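You operate a simulated robot arm through the tools that you are given. There is no shell and no other tool.

The job below is to be done with a simulated robot arm. You get a single attempt, and the scene is never put back.

TASK
Brush the shoe on the bench, then polish its toe cap.
Fine: brush, cloth and tin lid go back; shut the shoe-care box. A coat counts when it lies all over at full strength: go over it till it gets no stronger. What is to be rubbed or washed off counts as gone when no trace of it is left.

It is judged by the outcome, as a careful person would: the job done as asked, and still so three seconds after it is handed in. It fails if anything else is knocked over, pushed out of place, dropped, spilled or broken. A push-on lid holds only when it is set on centred and level and pressed home; a screw cap is set on level and turned clockwise until tight. Flat cloth is picked up by pressing the open fingertips on it (5 to 10 N) and closing them slowly along it; thin cloth reads only 2 to 8 mm in the jaws.

THE ROBOT
A 7-joint arm with a two-finger parallel gripper, fixed in place. Base frame: the origin is at the foot of the arm, x ahead of it, y to its left, z up; the work surface is at about z = 0.45. Readings come in m, rad, newtons and seconds.
With the tool pointing down near the work surface it reaches from about 0.1 to 0.68 m from the base axis. Its first joint turns from -2.897 to 2.897 rad. Payload 1.57 kg.
Tool frame: the origin (TCP) lies between the finger pads and is the grasp point; the fingertips stand 0.03 m ahead of it; z points along the fingers, y is the line along which they close. The gripper opens to 0.11 m. The fingers are 0.024 m wide and 0.012 m thick; the gripper's body (0.048 by 0.112 m) begins 0.078 m behind the TCP.
Orientation is told as [roll, pitch, yaw] about the base's x, y, z axes, in that order, counted from this pose: with the fingers straight down and closing along the base's y, the tool's x points along the base's -x, its y along +y and its z along -z.

THE INTERFACE
- The arm moves only by the tool drive_tool. Its argument "commands" is a list of rows, each a list of 3 entries, a list of its own where there are three numbers: the shift along the base's x, y, z in cm, then the turn, a rotation vector about the base's x, y, z in rad, then the finger opening in cm, from 0 to 11. In form: [[[dx, dy, dz], [rx, ry, rz], grip], ...]. A call has 1 to 20 rows; each row is the pose to reach, as a shift and turn from the pose commanded when the call began. A row lasts 0.2 s, in which the tool goes at most 0.05 m and 0.15 rad; a call with a longer step from one row to the next is refused whole, and so is a gripper value outside its range. A pose out of reach is approached as far as the arm can. The call stops where the force on the tool passes 70 N (or 10 N more than at its start, if that is more) or the arm is blocked; 0.2 s more then pass. The fingers move at their own pace (about 0.045 m/s each) and stop on an object; they squeeze with about 31 N. The grip force told is the motor's: it shows also when the fingers shut on nothing. Time passes only in rows, and 0.2 s behind the last, so rows that repeat a pose let the fingers close. It gives the time, the measured TCP pose, the force on the tool (base axes), the opening and the grip force at its end, in the units of the frame above (readings bear some noise), with the torque about the TCP (base axes, N m) and any sound that the robot's microphone picked up.
- Cameras (640 x 400 px; columns grow to the right, rows downward): "scene" is fixed at [0.4103, -0.5032, 1.2527]; the picture's right is [1.00, -0.08, 0.00], its down [-0.05, -0.61, -0.79] and it looks along [0.06, 0.79, -0.61] (base axes); focal length 319 px, centre (320, 200). "wrist" rides on the gripper at [0.07, 0.016, -0.141] in the tool frame; the picture's right is [-0.23, 0.97, 0.00], its down [-0.86, -0.20, -0.48] and it looks along [-0.47, -0.11, 0.88] (tool axes); focal length 222 px, centre (320, 200). There is no depth. A picture from a camera that has moved, and an enlarged one, comes with that camera's place and axes in the base frame and with its lens. The place of the scene camera against the robot may be out by one fixed shift of up to 0.018 m in any direction.
- capture(camera): a new picture of that camera. The clock stands still meanwhile.
- move_column(by): slides the trunk up (or, below 0, down) by that many m; the arm rides with it, the base frame stays. It gives what a move gives, with no picture.
- close_up(camera, box): a new picture of the part [left, top, right, bottom] of that camera's present view, enlarged. The clock stands still meanwhile.
- hand_in(): hands the job in; it is judged then, once.

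Places have to be worked out from the pictures, the camera data and where the tool is seen. Open the gripper and draw the arm clear of the work before you hand the job in, unless the task says otherwise.

The tools are called after "Emit:" as a command line: name --argument value ..., lists and objects as JSON in quotes. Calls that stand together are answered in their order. drive_tool: Moves the arm, as the interface text tells. Its arguments: {"type":"object","properties":{"commands":{"type":"array"}},"required":["commands"]} The other tools are called the same way: move_column (by) slides the trunk up or down; capture (camera) takes a picture; close_up (camera, box) takes an enlarged picture of a part of a camera's view; hand_in () hands the job in.

At the start:

```text
time_s: 0.0
eef_pos: [0.2791, 0.3615, 0.922]
orientation: [0.0, -0.001, -0.001]
contact_force: [1.0, -0.1, -0.5]
ft_torque: [-0.01, 0.01, -0.02]
grip_width: 0.11
gripper_force: 0.0
trunk travel left (down, up): [-0.425, 0.165]
```

scene: 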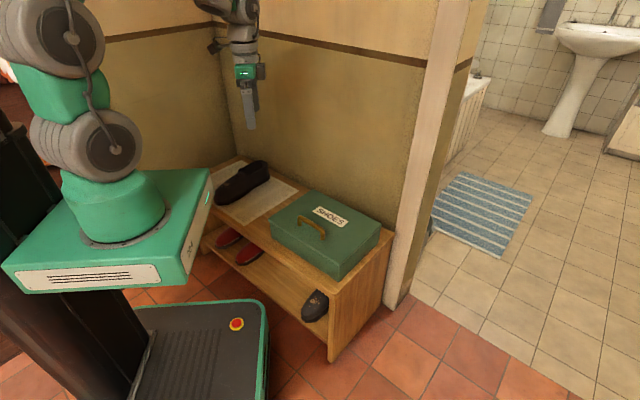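
wrist: 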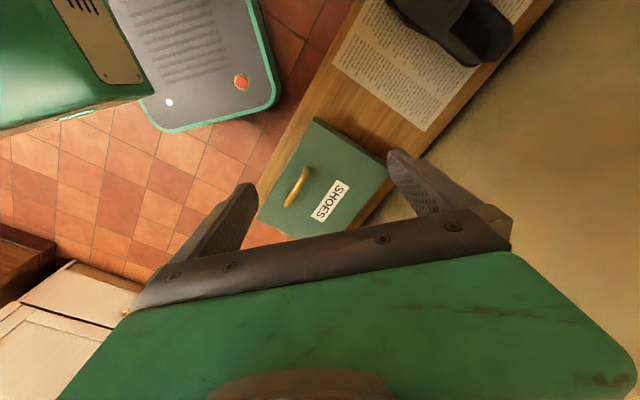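

I start by looking closer at the bench, the shoe and the box before moving anything.

Emit:
close_up --camera "scene" --box '[180, 140, 420, 290]'

Emit:
close_up --camera "wrist" --box '[200, 0, 560, 250]'

```text
2.67 times, centred on (300, 215) of scene
camera zoom: at [0.4103, -0.5032, 1.2527], right [1.0, -0.08, 0.0], down [-0.05, -0.61, -0.79], along [0.06, 0.79, -0.61], focal length 852 px, centre (373, 160)
```

zoom: 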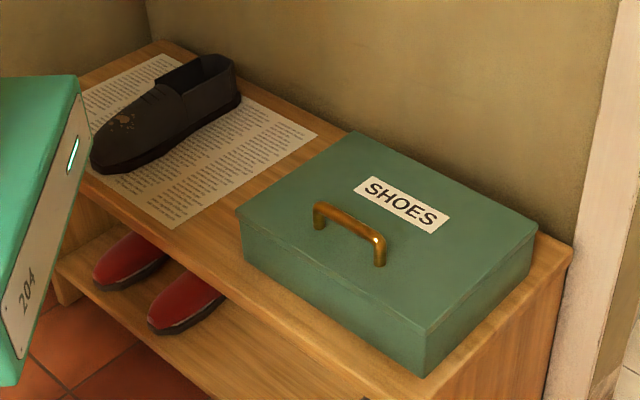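

```text
1.60 times, centred on (380, 125) of wrist
camera zoom: at [0.2101, 0.3779, 1.0633], right [0.23, 0.97, 0.0], down [0.86, -0.2, 0.48], along [0.47, -0.11, -0.88], focal length 355 px, centre (224, 320)
```

zoom: 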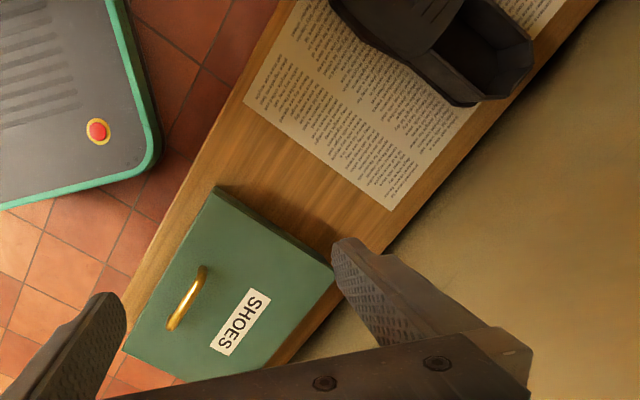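

The shoe (muddy dark loafer) stands on a newspaper at the far-left of the bench, and the bench runs diagonally, with its front edge along about (0.69,-0.72). I turn the gripper about -0.8 rad and move above the box for a better look at handle and lid.

Emit:
drive_tool --commands '[[[2, -1.5, -1], [0, 0, -0.14], 11], [[4, -3, -2], [0, 0, -0.28], 11], [[6, -4.5, -3], [0, 0, -0.42], 11], [[8, -6, -4], [0, 0, -0.56], 11], [[9, -7, -6], [0, 0, -0.7], 11], [[10, -8, -8], [0, 0, -0.8], 11]]'

Emit:
capture --camera "wrist"

Emit:
capture --camera "scene"

```text
time_s: 1.4
eef_pos: [0.3777, 0.2821, 0.8429]
orientation: [-0.001, 0.0, -0.802]
contact_force: [-0.5, 0.4, 0.4]
ft_torque: [-0.02, -0.01, -0.03]
grip_width: 0.1099
gripper_force: 0.0
trunk travel left (down, up): [-0.425, 0.165]
```

```text
taken
camera wrist: at [0.3423, 0.3441, 0.9842], right [0.86, 0.51, 0.0], down [0.45, -0.75, 0.48], along [0.25, -0.41, -0.88], focal length 222 px, centre (320, 200)
```

wrist: 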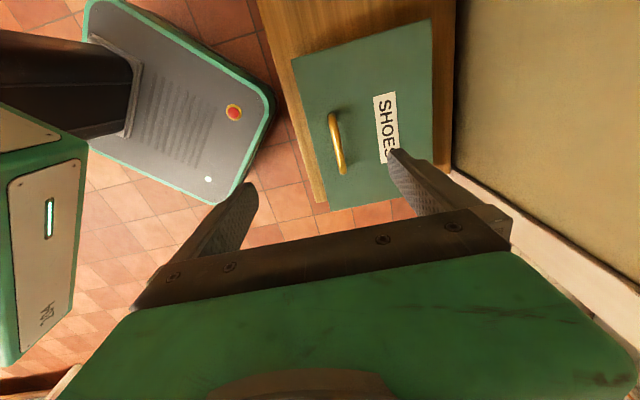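

```text
taken
```

scene: 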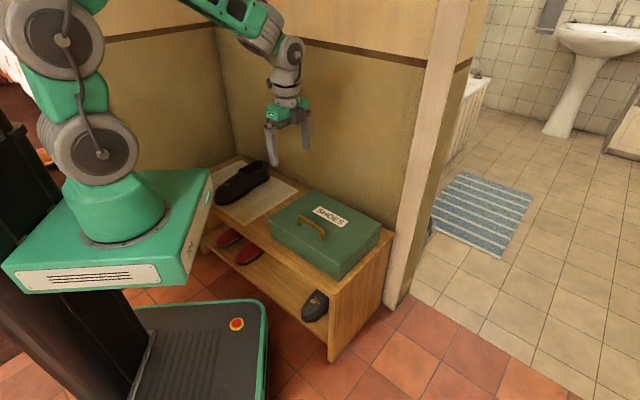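

The handle sits at about (0.431, 0.268, 0.55), the box is about 0.31 x 0.235 m, and its hinge is probably along the wall side. Next I go look at the shoe from near its toe.

Emit:
drive_tool --commands '[[[-2.5, 1.5, 0], [0, 0, 0.14], 11], [[-5, 3, 0], [0, 0, 0.28], 11], [[-7.5, 4.5, 0], [0, 0, 0.42], 11], [[-10, 6, 0], [0, 0, 0.56], 11], [[-12.5, 7.5, 0], [0, 0, 0.7], 11], [[-15, 9, 0], [0, 0, 0.84], 11], [[-17.5, 10.5, 0], [0, 0, 0.98], 11], [[-20, 12, 0], [0, 0, 1.12], 11], [[-22.5, 13.5, 0], [0, 0, 1.26], 11], [[-25, 15, 0], [0, 0, 1.4], 11], [[-27, 17, 0], [0, 0, 1.48], 11]]'

Emit:
capture --camera "wrist"

```text
time_s: 3.8
eef_pos: [0.1116, 0.4519, 0.8425]
orientation: [-0.001, -0.001, 0.686]
contact_force: [0.2, -0.2, 0.3]
ft_torque: [0.03, 0.03, -0.02]
grip_width: 0.1102
gripper_force: 0.2
trunk travel left (down, up): [-0.425, 0.165]
```

```text
taken
camera wrist: at [0.0474, 0.4215, 0.9841], right [-0.44, 0.9, 0.0], down [0.79, 0.39, 0.48], along [0.43, 0.21, -0.88], focal length 222 px, centre (320, 200)
```

wrist: 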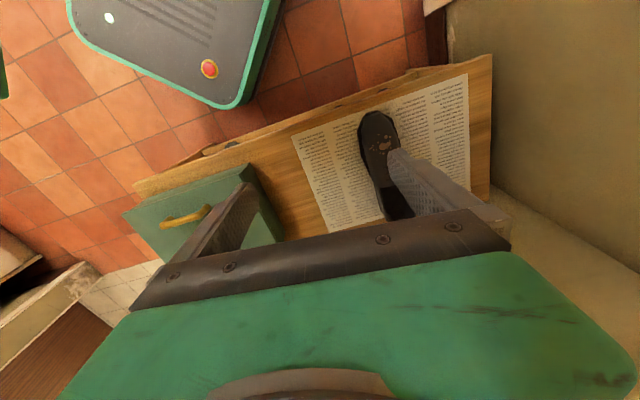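

The shoe is now in view with tan mud spots near the toe; I enlarge it.

Emit:
close_up --camera "wrist" --box '[330, 95, 426, 155]'

Emit:
close_up --camera "scene" --box '[205, 150, 285, 210]'

```text
6.67 times, centred on (378, 125) of wrist
camera zoom: at [0.0474, 0.4215, 0.9841], right [-0.44, 0.9, 0.0], down [0.79, 0.39, 0.48], along [0.43, 0.21, -0.88], focal length 1481 px, centre (-67, 700)
```

zoom: 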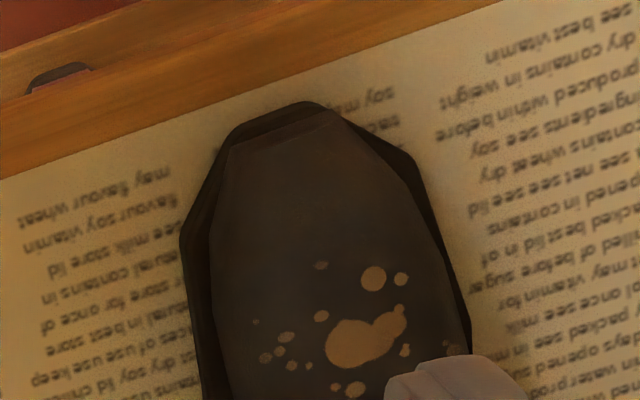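

```text
6.67 times, centred on (245, 180) of scene
camera zoom: at [0.4103, -0.5032, 1.2527], right [1.0, -0.08, 0.0], down [-0.05, -0.61, -0.79], along [0.06, 0.79, -0.61], focal length 2130 px, centre (820, 333)
```

zoom: 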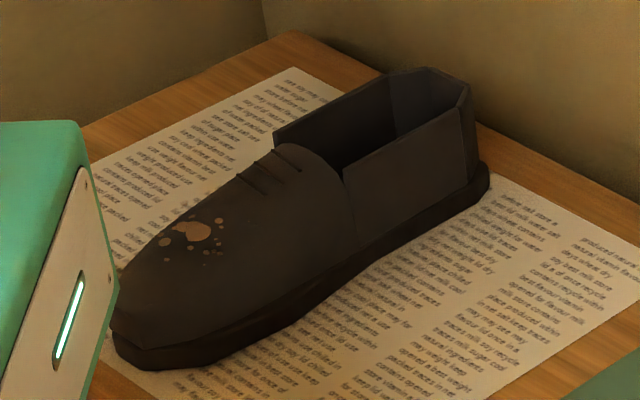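

The shoe points toe-forward to the robot (toe tip ~ (0.05,0.55), heel ~ (0.23,0.73)), mud on the vamp at ~ (0.10,0.60,0.50). Now I go back above the box handle with fingers closing across it.

Emit:
drive_tool --commands '[[[3, -1.6, 0], [0, 0, -0.14], 11], [[6, -3.2, 0], [0, 0, -0.28], 11], [[9, -5, 0], [0, 0, -0.42], 11], [[12, -6.7, 0], [0, 0, -0.56], 11], [[15, -8.5, 0], [0, 0, -0.7], 11], [[18, -10.3, 0], [0, 0, -0.84], 11], [[21, -12, 0], [0, 0, -0.98], 11], [[24, -13.8, -2], [0, 0, -1.12], 11], [[27, -15.6, -4], [0, 0, -1.26], 11], [[30, -17.2, -7], [0, 0, -1.4], 11], [[31.9, -18.4, -11], [0, 0, -1.49], 11], [[31.9, -18.4, -13], [0, 0, -1.49], 6]]'

Emit:
capture --camera "wrist"

Emit:
close_up --camera "scene" --box '[220, 130, 400, 280]'

```text
time_s: 6.4
eef_pos: [0.428, 0.2671, 0.7119]
orientation: [0.001, -0.001, -0.81]
contact_force: [0.2, -0.5, -0.2]
ft_torque: [-0.01, 0.03, 0.0]
grip_width: 0.0758
gripper_force: 0.1
trunk travel left (down, up): [-0.425, 0.165]
```

```text
taken
camera wrist: at [0.3935, 0.3292, 0.8548], right [0.86, 0.51, 0.0], down [0.44, -0.76, 0.48], along [0.24, -0.41, -0.88], focal length 222 px, centre (320, 200)
```

wrist: 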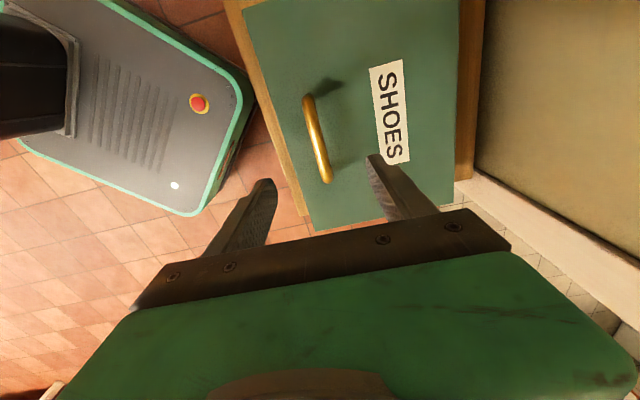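

```text
2.67 times, centred on (310, 205) of scene
camera zoom: at [0.4103, -0.5032, 1.2527], right [1.0, -0.08, 0.0], down [-0.05, -0.61, -0.79], along [0.06, 0.79, -0.61], focal length 852 px, centre (347, 187)
```

zoom: 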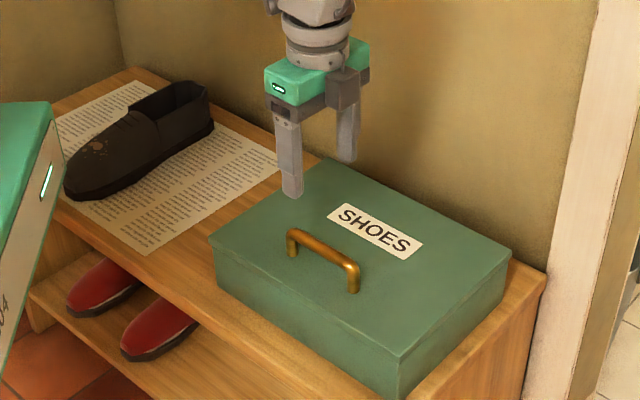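

The handle lies straight below the TCP at about (0.427,0.268), its top near z 0.55–0.58. I lower to just above it with the fingers 6 cm open and look again.

Emit:
drive_tool --commands '[[[0, 0, -4], [0, 0, 0.006], 6], [[0, 0, -8], [0, 0, 0.006], 6], [[0, 0, -10], [0, 0, 0.006], 6], [[0, 0, -11], [0, 0, 0.006], 6]]'

Emit:
capture --camera "wrist"

Emit:
close_up --camera "scene" --box '[250, 170, 370, 270]'

```text
time_s: 7.4
eef_pos: [0.4294, 0.2667, 0.6036]
orientation: [0.001, 0.0, -0.803]
contact_force: [-0.3, 0.5, -0.7]
ft_torque: [0.01, -0.03, 0.0]
grip_width: 0.0598
gripper_force: 0.0
trunk travel left (down, up): [-0.425, 0.165]
```

```text
taken
camera wrist: at [0.393, 0.3294, 0.7454], right [0.86, 0.51, 0.0], down [0.45, -0.75, 0.48], along [0.25, -0.41, -0.88], focal length 222 px, centre (320, 200)
```

wrist: 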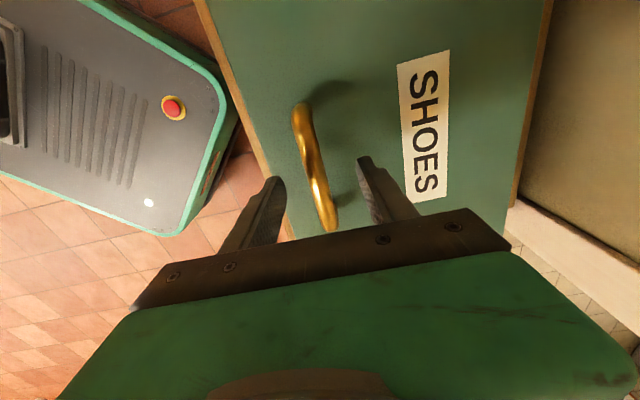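

```text
4.00 times, centred on (310, 220) of scene
camera zoom: at [0.4103, -0.5032, 1.2527], right [1.0, -0.08, 0.0], down [-0.05, -0.61, -0.79], along [0.06, 0.79, -0.61], focal length 1278 px, centre (360, 120)
```

zoom: 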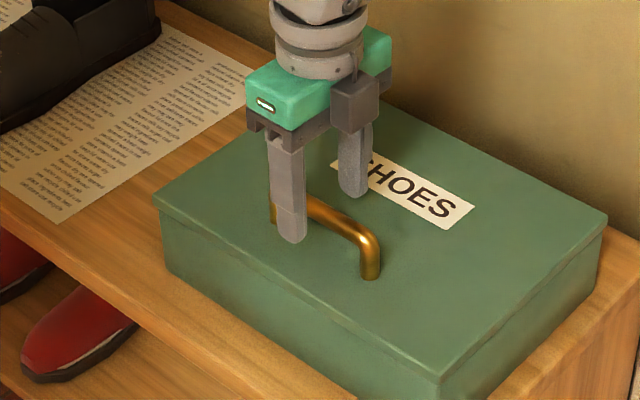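

Handle is centred between the fingers. I step down gently, watching for contact with the lid.

Emit:
drive_tool --commands '[[[0, 0, -1], [0, 0, 0], 6], [[0, 0, -2], [0, 0, 0], 6], [[0, 0, -3], [0, 0, 0], 6], [[0, 0, -3.5], [0, 0, 0], 6]]'

Emit:
close_up --camera "scene" --box '[270, 190, 350, 250]'

Emit:
capture --camera "wrist"

```text
time_s: 8.4
eef_pos: [0.4291, 0.2692, 0.5706]
orientation: [0.007, 0.0, -0.802]
contact_force: [-3.8, 0.7, 34.9]
ft_torque: [-0.83, 1.08, -0.32]
grip_width: 0.0619
gripper_force: 1.5
trunk travel left (down, up): [-0.425, 0.165]
```

```text
6.67 times, centred on (310, 220) of scene
camera zoom: at [0.4103, -0.5032, 1.2527], right [1.0, -0.08, 0.0], down [-0.05, -0.61, -0.79], along [0.06, 0.79, -0.61], focal length 2130 px, centre (387, 67)
```

zoom: 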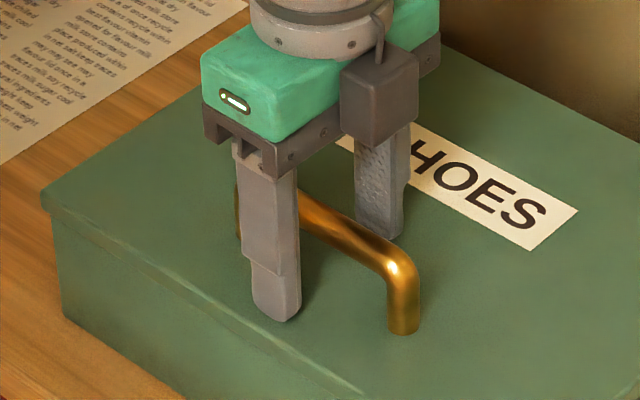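

```text
taken
camera wrist: at [0.3934, 0.3302, 0.7128], right [0.86, 0.51, 0.01], down [0.45, -0.76, 0.48], along [0.25, -0.41, -0.88], focal length 222 px, centre (320, 200)
```

wrist: 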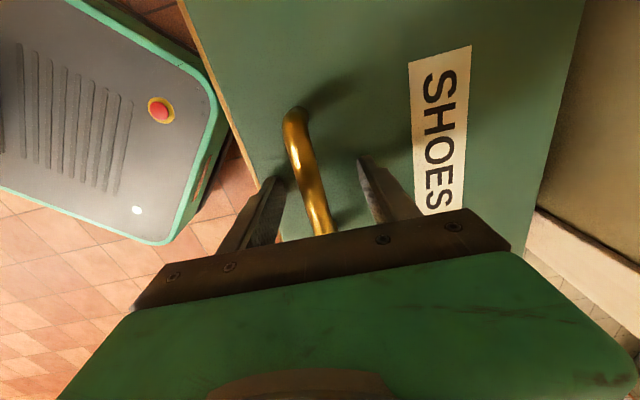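

The fingertips touched the lid at z≈0.541 (35 N), so the lid top is ~0.54. I back off 6 mm and close on the handle.

Emit:
drive_tool --commands '[[[0, 0, 0.8], [0, 0, 0], 6], [[0, 0, 0.8], [0, 0, 0], 0], [[0, 0, 0.8], [0, 0, 0], 0], [[0, 0, 0.8], [0, 0, 0], 0], [[0, 0, 0.8], [0, 0, 0], 0], [[0, 0, 0.8], [0, 0, 0], 0]]'

Emit:
close_up --camera "scene" --box '[270, 190, 350, 250]'

```text
time_s: 9.8
eef_pos: [0.4264, 0.2666, 0.5744]
orientation: [0.0, 0.003, -0.802]
contact_force: [-4.1, -6.1, -0.8]
ft_torque: [-0.03, 0.11, 0.78]
grip_width: 0.0162
gripper_force: 31.3
trunk travel left (down, up): [-0.425, 0.165]
```

```text
6.67 times, centred on (310, 220) of scene
camera zoom: at [0.4103, -0.5032, 1.2527], right [1.0, -0.08, 0.0], down [-0.05, -0.61, -0.79], along [0.06, 0.79, -0.61], focal length 2130 px, centre (387, 67)
```

zoom: 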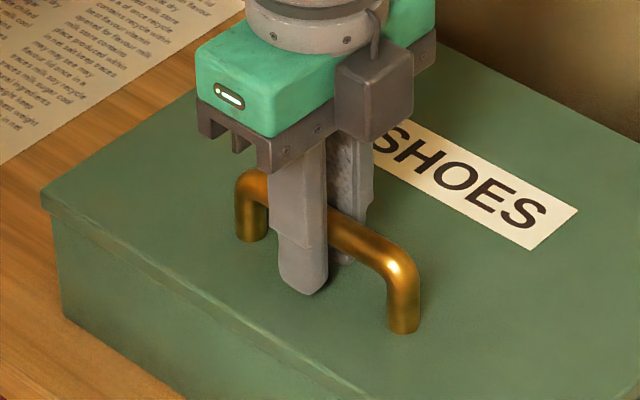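

The handle (16 mm bar) is held at (0.426,0.267). I test the hinge by lifting along an arc about the wall-side back edge of the lid for 0.2 rad.

Emit:
drive_tool --commands '[[[-0.1, -0.1, 0], [0, 0, 0], 0], [[0.05, 0.05, 0.91], [-0.0347, 0.036, 0], 0], [[0.22, 0.21, 1.82], [-0.0694, 0.072, 0], 0], [[0.42, 0.4, 2.72], [-0.104, 0.108, 0], 0], [[0.66, 0.64, 3.59], [-0.1388, 0.144, 0], 0]]'

Emit:
capture --camera "scene"

```text
time_s: 11.0
eef_pos: [0.4359, 0.2755, 0.6112]
orientation: [-0.196, 0.0, -0.801]
contact_force: [7.9, 9.7, -9.4]
ft_torque: [-0.16, -0.25, 0.79]
grip_width: 0.0159
gripper_force: 31.8
trunk travel left (down, up): [-0.425, 0.165]
```

```text
taken
```

scene: 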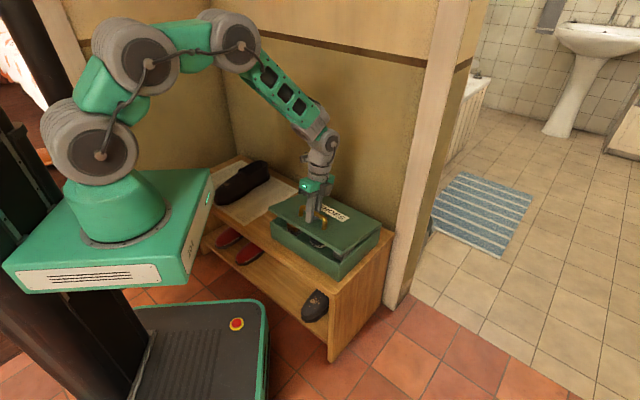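

The lid hinges at the back as assumed; forces show the hinge is slightly lower than I took it. I continue the arc to 0.8 rad with the corrected centre.

Emit:
drive_tool --commands '[[[0.99, 0.96, 1.62], [-0.0694, 0.072, 0], 0], [[1.79, 1.72, 3.18], [-0.1388, 0.144, 0], 0], [[2.69, 2.59, 4.62], [-0.208, 0.216, 0], 0], [[3.69, 3.55, 5.93], [-0.2776, 0.288, 0], 0], [[4.77, 4.6, 7.09], [-0.347, 0.36, 0], 0], [[5.94, 5.73, 8.09], [-0.4164, 0.432, 0], 0]]'

Emit:
close_up --camera "scene" --box '[220, 100, 420, 280]'

```text
time_s: 12.1
eef_pos: [0.4513, 0.321, 0.6711]
orientation: [-0.608, 0.021, -0.826]
contact_force: [36.5, -37.8, -1.1]
ft_torque: [0.03, 0.41, 0.6]
grip_width: 0.0158
gripper_force: 31.0
out of reach, approached as far as the arm can: row 4, 5
trunk travel left (down, up): [-0.425, 0.165]
stopped in row 5: the force on the tool passed its limit at 133 N (the readings are from after the stop); the commanded pose is now the measured one
```

```text
2.22 times, centred on (320, 190) of scene
camera zoom: at [0.4103, -0.5032, 1.2527], right [1.0, -0.08, 0.0], down [-0.05, -0.61, -0.79], along [0.06, 0.79, -0.61], focal length 710 px, centre (320, 222)
```

zoom: 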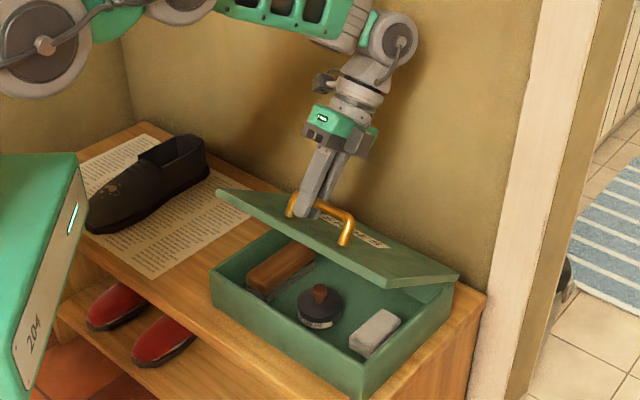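

The arm hit a joint limit while tilting and slid about 2 cm along the handle; the lid is at ~0.6 rad and I can see brush, a knobbed round tin, and a grey folded cloth. I relieve the sideways stress first with a small move along the bar.

Emit:
drive_tool --commands '[[[0.3, -0.3, 0], [0, 0, 0], 0], [[0.6, -0.6, 0], [0, 0, 0], 0], [[0.6, -0.6, 0], [0, 0, 0], 0]]'

Emit:
capture --camera "wrist"

Emit:
close_up --camera "scene" --box '[260, 130, 380, 230]'

```text
time_s: 12.9
eef_pos: [0.4517, 0.3189, 0.6695]
orientation: [-0.611, 0.024, -0.822]
contact_force: [1.3, 41.1, -33.6]
ft_torque: [0.48, 0.68, 0.6]
grip_width: 0.0165
gripper_force: 31.1
trunk travel left (down, up): [-0.425, 0.165]
```

```text
taken
camera wrist: at [0.4767, 0.4333, 0.7788], right [0.73, 0.39, -0.56], down [0.67, -0.56, 0.49], along [-0.13, -0.73, -0.67], focal length 222 px, centre (320, 200)
```

wrist: 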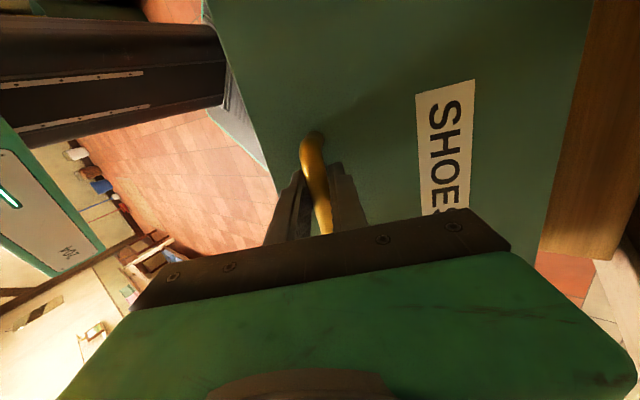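

```text
4.00 times, centred on (320, 180) of scene
camera zoom: at [0.4103, -0.5032, 1.2527], right [1.0, -0.08, 0.0], down [-0.05, -0.61, -0.79], along [0.06, 0.79, -0.61], focal length 1278 px, centre (320, 280)
```

zoom: 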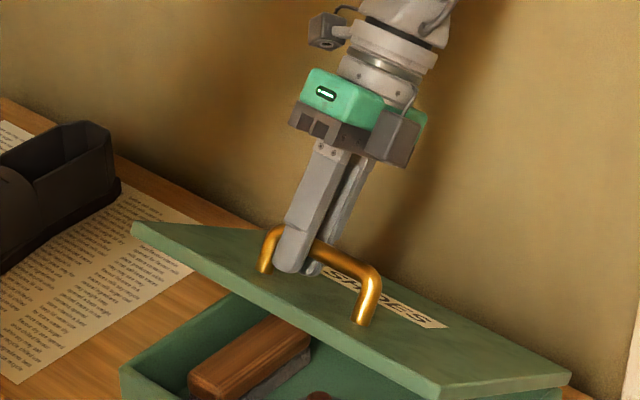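

I realise the hand must not turn with the lid: opened, the handle faces the wall, so I'd need the hand upright and the bar turning in the fingertips. I bring the lid back down along the arc to about 0.1 rad first, to regrip better.

Emit:
drive_tool --commands '[[[-0.26, 0.67, -0.1], [0, 0, 0], 0], [[-1.24, -0.28, -1.43], [0.0694, -0.072, 0], 0], [[-2.12, -1.12, -2.87], [0.139, -0.144, 0], 0], [[-2.89, -1.87, -4.44], [0.208, -0.216, 0], 0], [[-3.54, -2.5, -6.1], [0.278, -0.288, 0], 0], [[-4.08, -3.01, -7.85], [0.347, -0.36, 0], 0]]'

Emit:
close_up --camera "scene" --box '[220, 130, 400, 280]'

```text
time_s: 13.6
eef_pos: [0.4456, 0.314, 0.6636]
orientation: [-0.544, 0.038, -0.825]
contact_force: [-17.6, -32.7, 28.8]
ft_torque: [0.59, 1.02, 0.16]
grip_width: 0.0162
gripper_force: 31.7
out of reach, approached as far as the arm can: row 2, 3
trunk travel left (down, up): [-0.425, 0.165]
stopped in row 3: the force on the tool passed its limit at 75 N (the readings are from after the stop); the commanded pose is now the measured one
```

```text
2.67 times, centred on (310, 205) of scene
camera zoom: at [0.4103, -0.5032, 1.2527], right [1.0, -0.08, 0.0], down [-0.05, -0.61, -0.79], along [0.06, 0.79, -0.61], focal length 852 px, centre (347, 187)
```

zoom: 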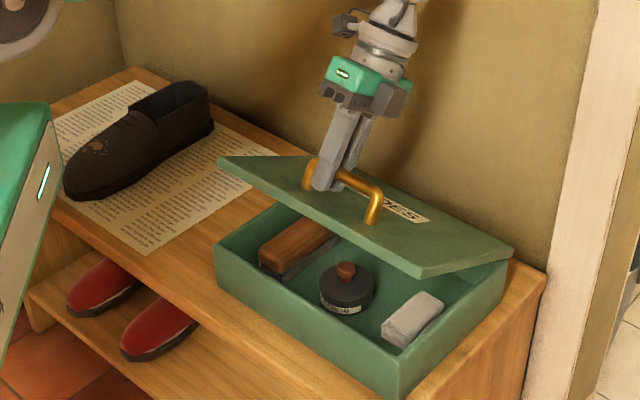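

The lid is at ~0.55 rad and the arm again reported a reach limit with this tilt. I relieve the radial force and try one small step back down.

Emit:
drive_tool --commands '[[[-0.14, -0.14, 0.15], [0, 0, 0], 0], [[-0.62, -0.6, -0.5], [0.035, -0.036, 0], 0], [[-0.62, -0.6, -0.5], [0.035, -0.036, 0], 0]]'

```text
time_s: 14.4
eef_pos: [0.4413, 0.3088, 0.6557]
orientation: [-0.492, 0.032, -0.818]
contact_force: [-11.5, -26.5, 19.4]
ft_torque: [-0.46, -0.26, 1.05]
grip_width: 0.0159
gripper_force: 31.5
trunk travel left (down, up): [-0.425, 0.165]
```

That worked; I continue lowering the lid in small steps with a slightly larger arc radius.

Emit:
drive_tool --commands '[[[-0.59, -0.57, -0.56], [0.035, -0.036, 0], 0], [[-1.02, -0.99, -1.29], [0.0694, -0.072, 0], 0], [[-1.4, -1.35, -2.08], [0.104, -0.108, 0], 0], [[-1.79, -1.73, -2.86], [0.139, -0.144, 0], 0], [[-2.12, -2.05, -3.69], [0.1735, -0.18, 0], 0], [[-2.45, -2.36, -4.52], [0.208, -0.216, 0], 0], [[-2.71, -2.62, -5.4], [0.243, -0.252, 0], 0], [[-2.98, -2.87, -6.27], [0.278, -0.288, 0], 0]]'

Emit:
close_up --camera "scene" --box '[220, 130, 400, 280]'

```text
time_s: 14.8
eef_pos: [0.4415, 0.3089, 0.6501]
orientation: [-0.462, 0.037, -0.824]
contact_force: [-36.8, -43.6, 41.6]
ft_torque: [-0.04, 0.61, 0.69]
grip_width: 0.0225
gripper_force: 35.7
out of reach, approached as far as the arm can: row 1
trunk travel left (down, up): [-0.425, 0.165]
stopped in row 1: the force on the tool passed its limit at 74 N (the readings are from after the stop); the commanded pose is now the measured one
```

```text
2.67 times, centred on (310, 205) of scene
camera zoom: at [0.4103, -0.5032, 1.2527], right [1.0, -0.08, 0.0], down [-0.05, -0.61, -0.79], along [0.06, 0.79, -0.61], focal length 852 px, centre (347, 187)
```

zoom: 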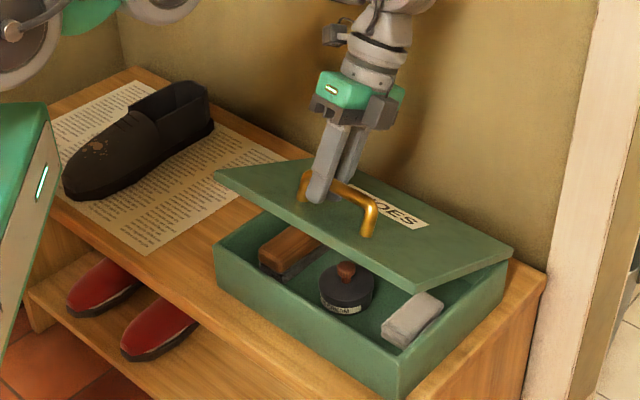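

The stresses are mostly radial and the arm keeps hitting its limit in this tilt; the tangential load of the lid was only ~3 N, so it is light (or has hinge friction). I open the fingers slightly to see whether the lid stays or settles down.

Emit:
drive_tool --commands '[[[0, 0, 0], [0, 0, 0], 3], [[0, 0, 0], [0, 0, 0], 3], [[0, 0, 0], [0, 0, 0], 3]]'

Emit:
close_up --camera "scene" --box '[220, 130, 400, 280]'

Emit:
capture --camera "wrist"

```text
time_s: 15.6
eef_pos: [0.446, 0.3122, 0.6476]
orientation: [-0.462, 0.038, -0.822]
contact_force: [-3.6, -2.9, 0.6]
ft_torque: [0.05, 0.04, 0.02]
grip_width: 0.034
gripper_force: 2.3
trunk travel left (down, up): [-0.425, 0.165]
```

```text
2.67 times, centred on (310, 205) of scene
camera zoom: at [0.4103, -0.5032, 1.2527], right [1.0, -0.08, 0.0], down [-0.05, -0.61, -0.79], along [0.06, 0.79, -0.61], focal length 852 px, centre (347, 187)
```

zoom: 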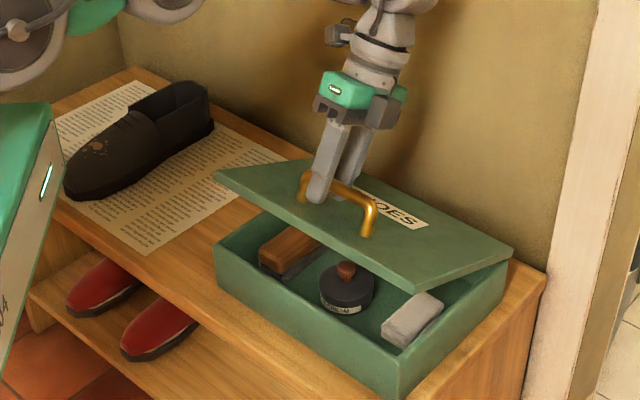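

```text
taken
camera wrist: at [0.4589, 0.4131, 0.7696], right [0.78, 0.44, -0.44], down [0.62, -0.62, 0.49], along [-0.06, -0.65, -0.75], focal length 222 px, centre (320, 200)
```

wrist: 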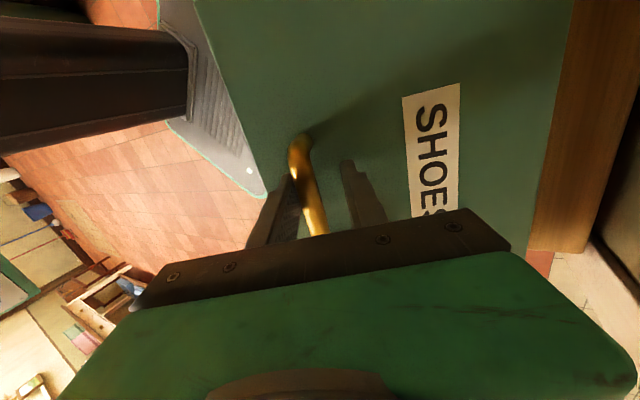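

The lid stays open by hinge friction with no load on the fingers, so I can withdraw and push the lid up from below its front edge. I open wider and draw the fingers up out of the handle.

Emit:
drive_tool --commands '[[[0, 0, 0.3], [0, 0, 0], 6.5], [[0, 0, 0.3], [0, 0, 0], 6.5], [[0.7, 0.7, 2], [0, 0, 0], 6.5], [[1, 1, 4], [0, 0, 0], 6.5], [[1, 1, 7], [0, 0, 0], 6.5], [[0, 0, 10], [0.1, -0.1, 0], 6.5], [[-2, -2, 12], [0.2, -0.2, 0], 6.5], [[-4, -4, 14], [0.3, -0.3, 0], 6.5]]'

Emit:
close_up --camera "scene" --box '[220, 130, 400, 280]'

Emit:
capture --camera "wrist"

```text
time_s: 17.4
eef_pos: [0.4163, 0.2748, 0.8864]
orientation: [-0.119, 0.042, -0.805]
contact_force: [1.1, 0.2, 11.8]
ft_torque: [0.05, -0.14, -0.01]
grip_width: 0.0651
gripper_force: 0.0
out of reach, approached as far as the arm can: row 6, 7, 8
trunk travel left (down, up): [-0.425, 0.165]
```

```text
2.67 times, centred on (310, 205) of scene
camera zoom: at [0.4103, -0.5032, 1.2527], right [1.0, -0.08, 0.0], down [-0.05, -0.61, -0.79], along [0.06, 0.79, -0.61], focal length 852 px, centre (347, 187)
```

zoom: 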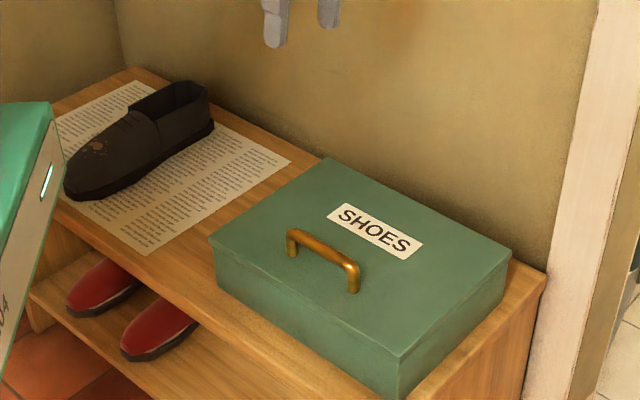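

```text
taken
camera wrist: at [0.3972, 0.3448, 1.0278], right [0.85, 0.51, -0.13], down [0.51, -0.73, 0.46], along [0.14, -0.46, -0.88], focal length 222 px, centre (320, 200)
```

wrist: 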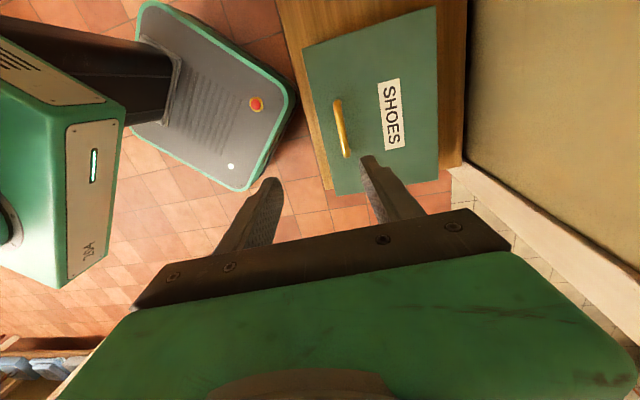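

The lid had only been propped by a fingertip and closed softly again; nothing was disturbed. The arm reads far above its commanded height, so I let it settle at the commanded pose and read again.

Emit:
drive_tool --commands '[[[0, 0, 2], [0.02, -0.02, 0], 6.5], [[0, 0, 4], [0.04, -0.04, 0], 6.5], [[0, 0, 6], [0.04, -0.04, 0], 6.5]]'

Emit:
capture --camera "scene"

```text
time_s: 18.2
eef_pos: [0.4165, 0.2754, 0.9563]
orientation: [-0.04, 0.044, -0.801]
contact_force: [0.3, -0.4, -0.4]
ft_torque: [-0.05, 0.04, 0.01]
grip_width: 0.065
gripper_force: 0.1
trunk travel left (down, up): [-0.425, 0.165]
```

```text
taken
```

scene: 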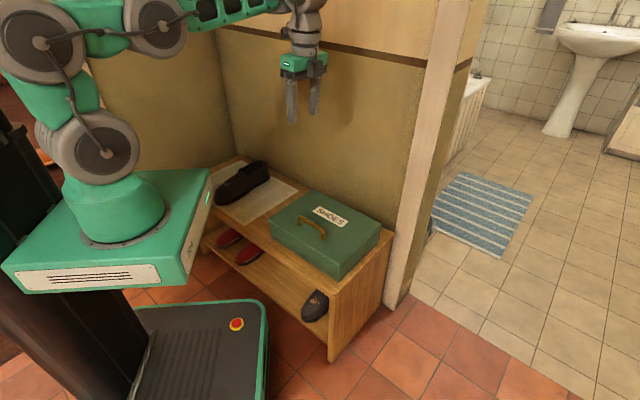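

The arm is clear at (0.417,0.275,0.956) with the lid shut. The arm's shoulder sits very high; I lower the trunk by 0.25 m to gain reach and wrist room for what follows.

Emit:
move_column --by -0.25

Emit:
capture --camera "scene"

Emit:
capture --camera "wrist"

```text
time_s: 20.8
eef_pos: [0.4171, 0.2758, 0.7074]
orientation: [-0.041, 0.044, -0.801]
contact_force: [-0.7, -0.4, 0.5]
ft_torque: [0.04, 0.02, 0.01]
grip_width: 0.0654
gripper_force: 0.0
trunk travel left (down, up): [-0.175, 0.415]
```

```text
taken
```

scene: 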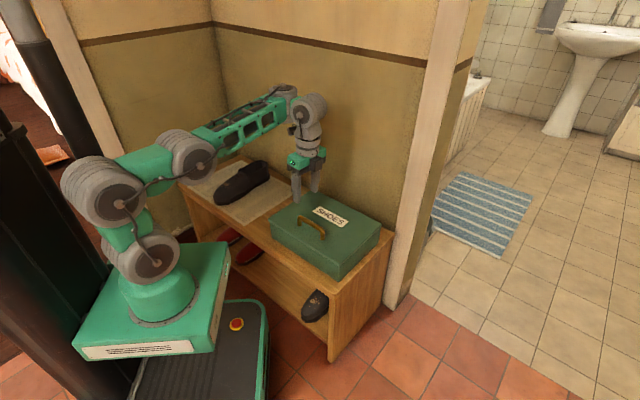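

```text
taken
camera wrist: at [0.3891, 0.3367, 0.8509], right [0.86, 0.52, -0.05], down [0.48, -0.75, 0.45], along [0.19, -0.41, -0.89], focal length 222 px, centre (320, 200)
```

wrist: 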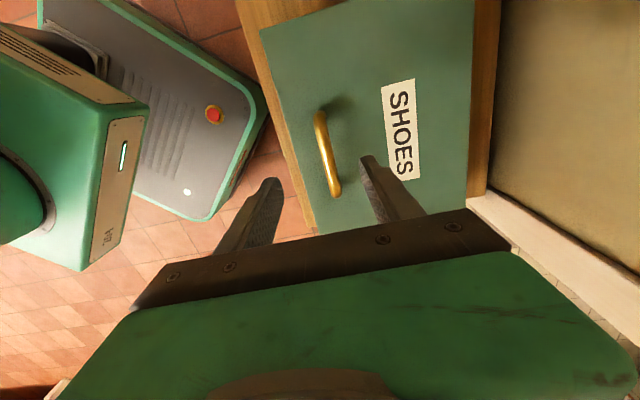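

Now the arm has a better posture. I level the hand exactly, and lower it over the handle with the bar to sit near the fingertips (TCP z≈0.588).

Emit:
drive_tool --commands '[[[0.5, -0.5, -3], [-0.003, -0.06, -0.002], 6], [[0.95, -0.9, -6], [-0.003, -0.06, -0.002], 5], [[0.95, -0.9, -9], [-0.003, -0.06, -0.002], 5], [[0.95, -0.9, -11], [-0.003, -0.06, -0.002], 5], [[0.95, -0.9, -11.9], [-0.003, -0.06, -0.002], 5], [[0.95, -0.9, -11.9], [-0.003, -0.06, -0.002], 5]]'

Emit:
close_up --camera "scene" --box '[270, 190, 350, 250]'

```text
time_s: 22.2
eef_pos: [0.4227, 0.2697, 0.6845]
orientation: [-0.004, -0.001, -0.803]
contact_force: [-0.6, -0.6, 0.3]
ft_torque: [0.0, -0.01, -0.01]
grip_width: 0.0501
gripper_force: 0.0
out of reach, approached as far as the arm can: row 1, 2, 3, 4, 5, 6
trunk travel left (down, up): [-0.175, 0.415]
```

```text
6.67 times, centred on (310, 220) of scene
camera zoom: at [0.4103, -0.5032, 1.2527], right [1.0, -0.08, 0.0], down [-0.05, -0.61, -0.79], along [0.06, 0.79, -0.61], focal length 2130 px, centre (387, 67)
```

zoom: 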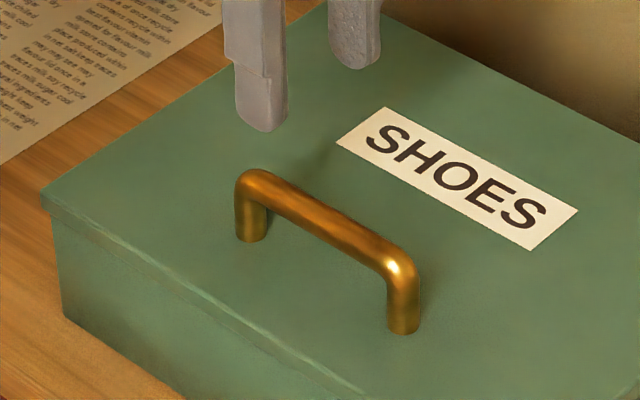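

The arm reports it can't go below z 0.68 here, likely a joint at its limit after the strained moves. I move up and unwind the yaw toward the starting pose to reset the arm's posture.

Emit:
drive_tool --commands '[[[0, 0, 4], [0, 0, 0], 5], [[-2, 1, 8], [0, 0, 0.14], 5], [[-4, 3, 10], [0, 0, 0.28], 5], [[-7, 5, 10], [0, 0, 0.42], 5], [[-10, 7, 10], [0, 0, 0.56], 5], [[-13, 9, 10], [0, 0, 0.7], 5], [[-14, 9, 10], [0, 0, 0.8], 5], [[-14, 9, 10], [0, 0, 0.8], 5]]'

Emit:
capture --camera "scene"

```text
time_s: 24.0
eef_pos: [0.2838, 0.3614, 0.7846]
orientation: [0.002, 0.0, -0.002]
contact_force: [0.1, 0.3, 0.9]
ft_torque: [-0.01, 0.03, -0.02]
grip_width: 0.0501
gripper_force: 0.1
trunk travel left (down, up): [-0.175, 0.415]
```

```text
taken
```

scene: 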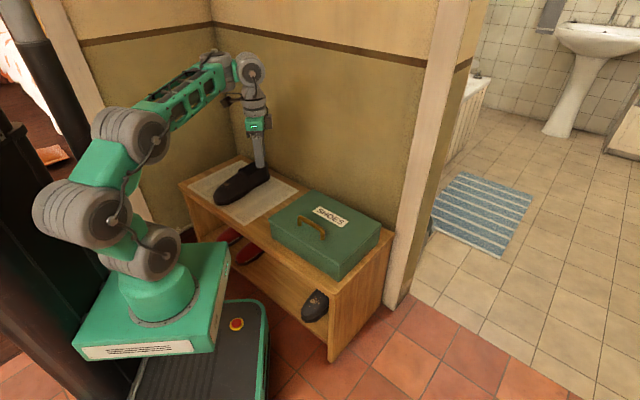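

Posture is relaxed again. I return above the handle with yaw -0.803 and descend, checking for the reach flag.

Emit:
drive_tool --commands '[[[2, -1.3, 0], [0, 0, -0.13], 5], [[4.5, -3, 0], [0, 0, -0.26], 5], [[7, -4.6, 0], [0, 0, -0.39], 5], [[9.5, -6.2, -2], [0, 0, -0.52], 5], [[12, -7.9, -5], [0, 0, -0.65], 5], [[14.3, -9.45, -9], [0, 0, -0.801], 5], [[14.3, -9.45, -13], [0, 0, -0.801], 5], [[14.3, -9.45, -15], [0, 0, -0.801], 5]]'

```text
time_s: 25.8
eef_pos: [0.4293, 0.2652, 0.6841]
orientation: [-0.005, -0.001, -0.804]
contact_force: [0.0, 0.1, 0.4]
ft_torque: [0.01, -0.02, 0.03]
grip_width: 0.0502
gripper_force: 0.1
out of reach, approached as far as the arm can: row 7, 8
trunk travel left (down, up): [-0.175, 0.415]
```

The same limit shows again at z≈0.684 with the trunk low. I look at the arm's posture to understand it.

Emit:
capture --camera "scene"

Emit:
drive_tool --commands '[[[0, 0, 0], [0, 0, 0.1], 5], [[0, 0, 0], [0, 0, 0.25], 5], [[0, 0, 0], [0, 0, 0.4], 5], [[0, 0, -2], [0, 0, 0.4], 5], [[0, 0, -3], [0, 0, 0.4], 5], [[0, 0, -3], [0, 0, 0.4], 5]]'

```text
taken
```

scene: 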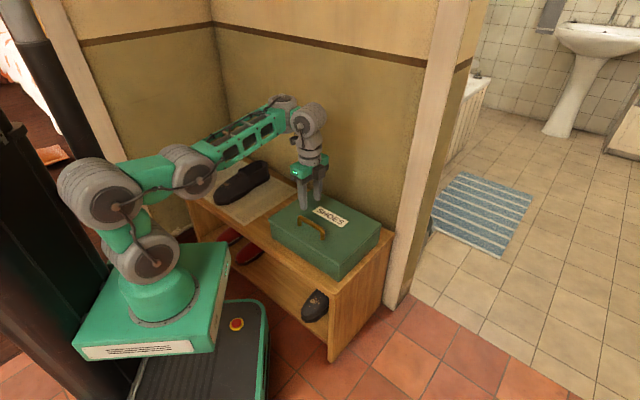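

```text
time_s: 27.2
eef_pos: [0.443, 0.2561, 0.6808]
orientation: [-0.039, -0.021, -0.401]
contact_force: [-0.9, -0.3, -0.8]
ft_torque: [0.01, 0.01, 0.03]
grip_width: 0.0498
gripper_force: 0.0
out of reach, approached as far as the arm can: row 4, 5
trunk travel left (down, up): [-0.175, 0.415]
```

Yaw doesn't matter; the arm seems folded into another elbow branch (forearm rising instead of sloping down) since the strained tilt. I try stretching it outward over the box and lowering there, to unfold the elbow.

Emit:
drive_tool --commands '[[[1, 1, 3], [0.03, 0.02, -0.1], 5], [[3, 2.5, 6], [0.03, 0.02, -0.2], 5], [[5, 4, 8], [0.03, 0.02, -0.3], 5], [[8, 6, 8], [0.03, 0.02, -0.4], 5], [[10.5, 8, 8], [0.03, 0.02, -0.4], 5], [[13, 10, 7], [0.03, 0.02, -0.4], 5], [[13, 10, 5], [0.03, 0.02, -0.4], 5], [[13, 10, 2], [0.03, 0.02, -0.4], 5], [[13, 10, 0], [0.03, 0.02, -0.4], 5]]'

Emit:
capture --camera "scene"

```text
time_s: 29.2
eef_pos: [0.5596, 0.3651, 0.6524]
orientation: [0.013, 0.033, -0.802]
contact_force: [-0.4, -0.3, -0.3]
ft_torque: [0.04, 0.01, -0.02]
grip_width: 0.0499
gripper_force: 0.0
out of reach, approached as far as the arm can: row 1
trunk travel left (down, up): [-0.175, 0.415]
```

```text
taken
```

scene: 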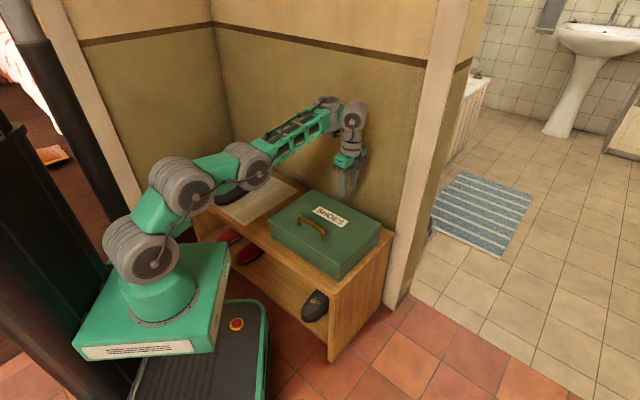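

It came down to z=0.652 when stretched. I try moving inward from here at this height to above the handle.

Emit:
drive_tool --commands '[[[-3, -2.2, 0], [-0.033, -0.014, 0], 5], [[-6, -4.4, 0], [-0.033, -0.014, 0], 5], [[-9, -6.6, 0], [-0.033, -0.014, 0], 5], [[-11, -8.2, 0], [-0.033, -0.014, 0], 5], [[-13.2, -9.8, 0], [-0.033, -0.014, 0], 5], [[-13.2, -9.8, 0], [-0.033, -0.014, 0], 5]]'

Emit:
capture --camera "scene"

```text
time_s: 30.6
eef_pos: [0.4262, 0.2674, 0.6862]
orientation: [-0.003, 0.001, -0.803]
contact_force: [0.1, 1.5, 0.9]
ft_torque: [0.01, 0.01, 0.03]
grip_width: 0.0501
gripper_force: 0.0
out of reach, approached as far as the arm can: row 2, 3, 4, 5, 6
trunk travel left (down, up): [-0.175, 0.415]
```

```text
taken
```

scene: 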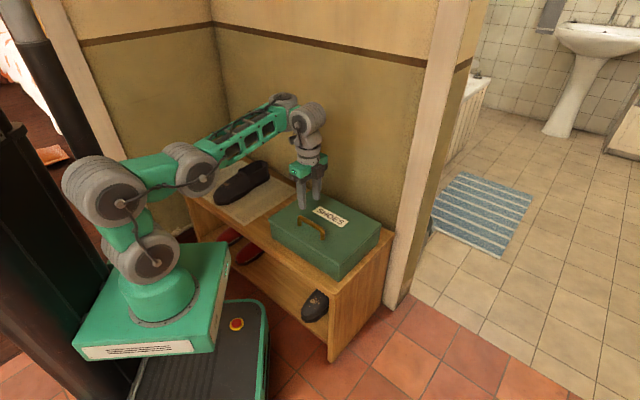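

So at this trunk height the near/low zone is closed off by the wrist. I will stretch out over the far right end of the box, raise the trunk back by 0.25 m, then come down at long reach and in toward the handle so the elbow stays high.

Emit:
drive_tool --commands '[[[0, 0, 4], [0, 0, 0], 5], [[4, 1, 8], [0, 0, 0], 5], [[8, 1.5, 11], [0, 0, 0], 5], [[12, 2, 11], [0, 0, 0], 5], [[16, 2.7, 11], [0, 0, 0], 5], [[19.4, 3.3, 11], [0, 0, 0], 5], [[19.4, 3.3, 11], [0, 0, 0], 5]]'

Emit:
move_column --by 0.25

Emit:
drive_tool --commands '[[[0, 0, -4], [0, 0, 0], 5], [[0, 0, -8], [0, 0, 0], 5], [[0, 0, -12], [0, 0, 0], 5], [[0, 0, -16], [0, 0, 0], 5], [[0, 0, -20], [0, 0, 0], 5], [[0, 0, -24], [0, 0, 0], 5], [[0, 0, -28], [0, 0, 0], 5], [[0, 0, -32], [0, 0, 0], 5], [[0, 0, -36], [0, 0, 0], 5], [[0, 0, -39], [0, 0, 0], 5]]'

Emit:
capture --camera "scene"

```text
refused: row 2 steps farther than a row can; nothing moved
```

```text
time_s: 33.2
eef_pos: [0.4261, 0.2674, 0.937]
orientation: [-0.003, 0.0, -0.803]
contact_force: [-0.1, -0.2, -1.0]
ft_torque: [-0.02, 0.0, -0.03]
grip_width: 0.0502
gripper_force: 0.1
trunk travel left (down, up): [-0.425, 0.165]
```

```text
time_s: 35.3
eef_pos: [0.4291, 0.2706, 0.5722]
orientation: [0.004, 0.001, -0.802]
contact_force: [-1.4, 1.5, 20.9]
ft_torque: [-0.29, 0.5, -0.13]
grip_width: 0.049
gripper_force: 0.1
out of reach, approached as far as the arm can: row 1, 2, 3
trunk travel left (down, up): [-0.425, 0.165]
stopped in row 10: the force on the tool passed its limit at 90 N (the readings are from after the stop); the commanded pose is now the measured one
```

```text
taken
```

scene: 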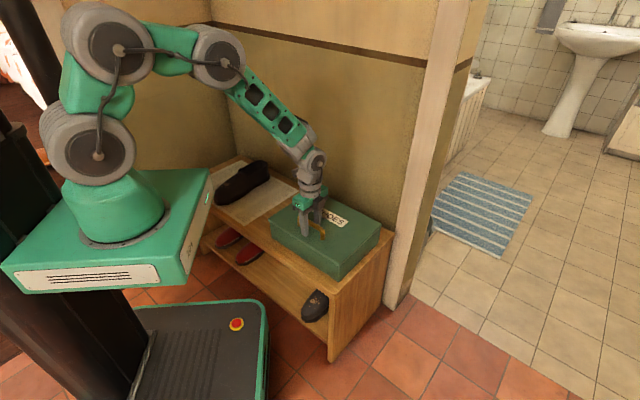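

That was careless chaining: the refused first call made the last one press on the lid around the handle with 90 N, but the box stands unmoved and the arm is now in the good elbow-high posture. I lift 1.6 cm, centre on the bar, and close the fingertips on it.

Emit:
drive_tool --commands '[[[-0.3, -0.3, 1.6], [0, 0, 0], 5], [[-0.3, -0.3, 1.6], [0, 0, 0], 0], [[-0.3, -0.3, 1.6], [0, 0, 0], 0], [[-0.3, -0.3, 1.6], [0, 0, 0], 0], [[-0.3, -0.3, 1.6], [0, 0, 0], 0]]'

Emit:
close_up --camera "scene" --box '[220, 140, 400, 280]'

```text
time_s: 36.5
eef_pos: [0.4264, 0.2669, 0.5848]
orientation: [0.001, 0.001, -0.802]
contact_force: [5.4, 2.6, -2.9]
ft_torque: [0.03, -0.09, 0.72]
grip_width: 0.0159
gripper_force: 31.9
trunk travel left (down, up): [-0.425, 0.165]
```

```text
2.86 times, centred on (310, 210) of scene
camera zoom: at [0.4103, -0.5032, 1.2527], right [1.0, -0.08, 0.0], down [-0.05, -0.61, -0.79], along [0.06, 0.79, -0.61], focal length 913 px, centre (349, 171)
```

zoom: 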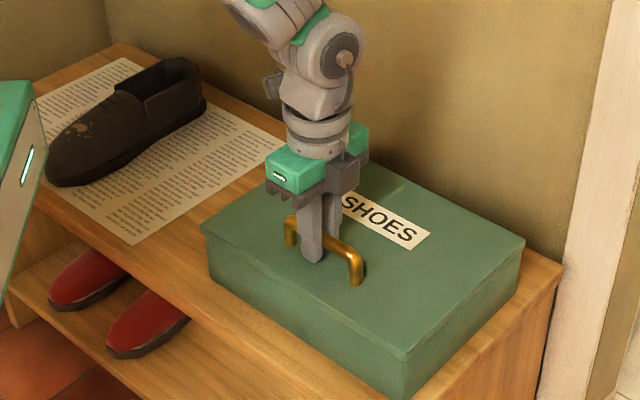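

The bar is gripped near the fingertips at (0.426,0.267). I lift along the arc with the hand kept vertical so the bar turns in the fingers, up to 0.5 rad, then check forces.

Emit:
drive_tool --commands '[[[0.4, 0.38, 1.82], [0, 0, 0], 0], [[0.92, 0.89, 3.56], [0, 0, 0], 0], [[1.57, 1.51, 5.23], [0, 0, 0], 0], [[2.33, 2.25, 6.8], [0, 0, 0], 0], [[3.21, 3.1, 8.26], [0, 0, 0], 0], [[3.21, 3.1, 8.26], [0, 0, 0], 0]]'

Emit:
close_up --camera "scene" --box '[220, 120, 400, 280]'

```text
time_s: 37.9
eef_pos: [0.4563, 0.296, 0.6666]
orientation: [-0.005, 0.0, -0.804]
contact_force: [0.1, -7.3, -0.7]
ft_torque: [0.13, 0.44, 0.76]
grip_width: 0.0159
gripper_force: 31.5
trunk travel left (down, up): [-0.425, 0.165]
```

```text
2.50 times, centred on (310, 200) of scene
camera zoom: at [0.4103, -0.5032, 1.2527], right [1.0, -0.08, 0.0], down [-0.05, -0.61, -0.79], along [0.06, 0.79, -0.61], focal length 799 px, centre (345, 200)
```

zoom: 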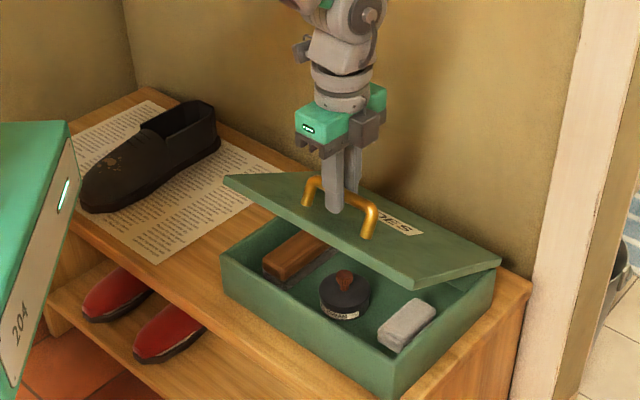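

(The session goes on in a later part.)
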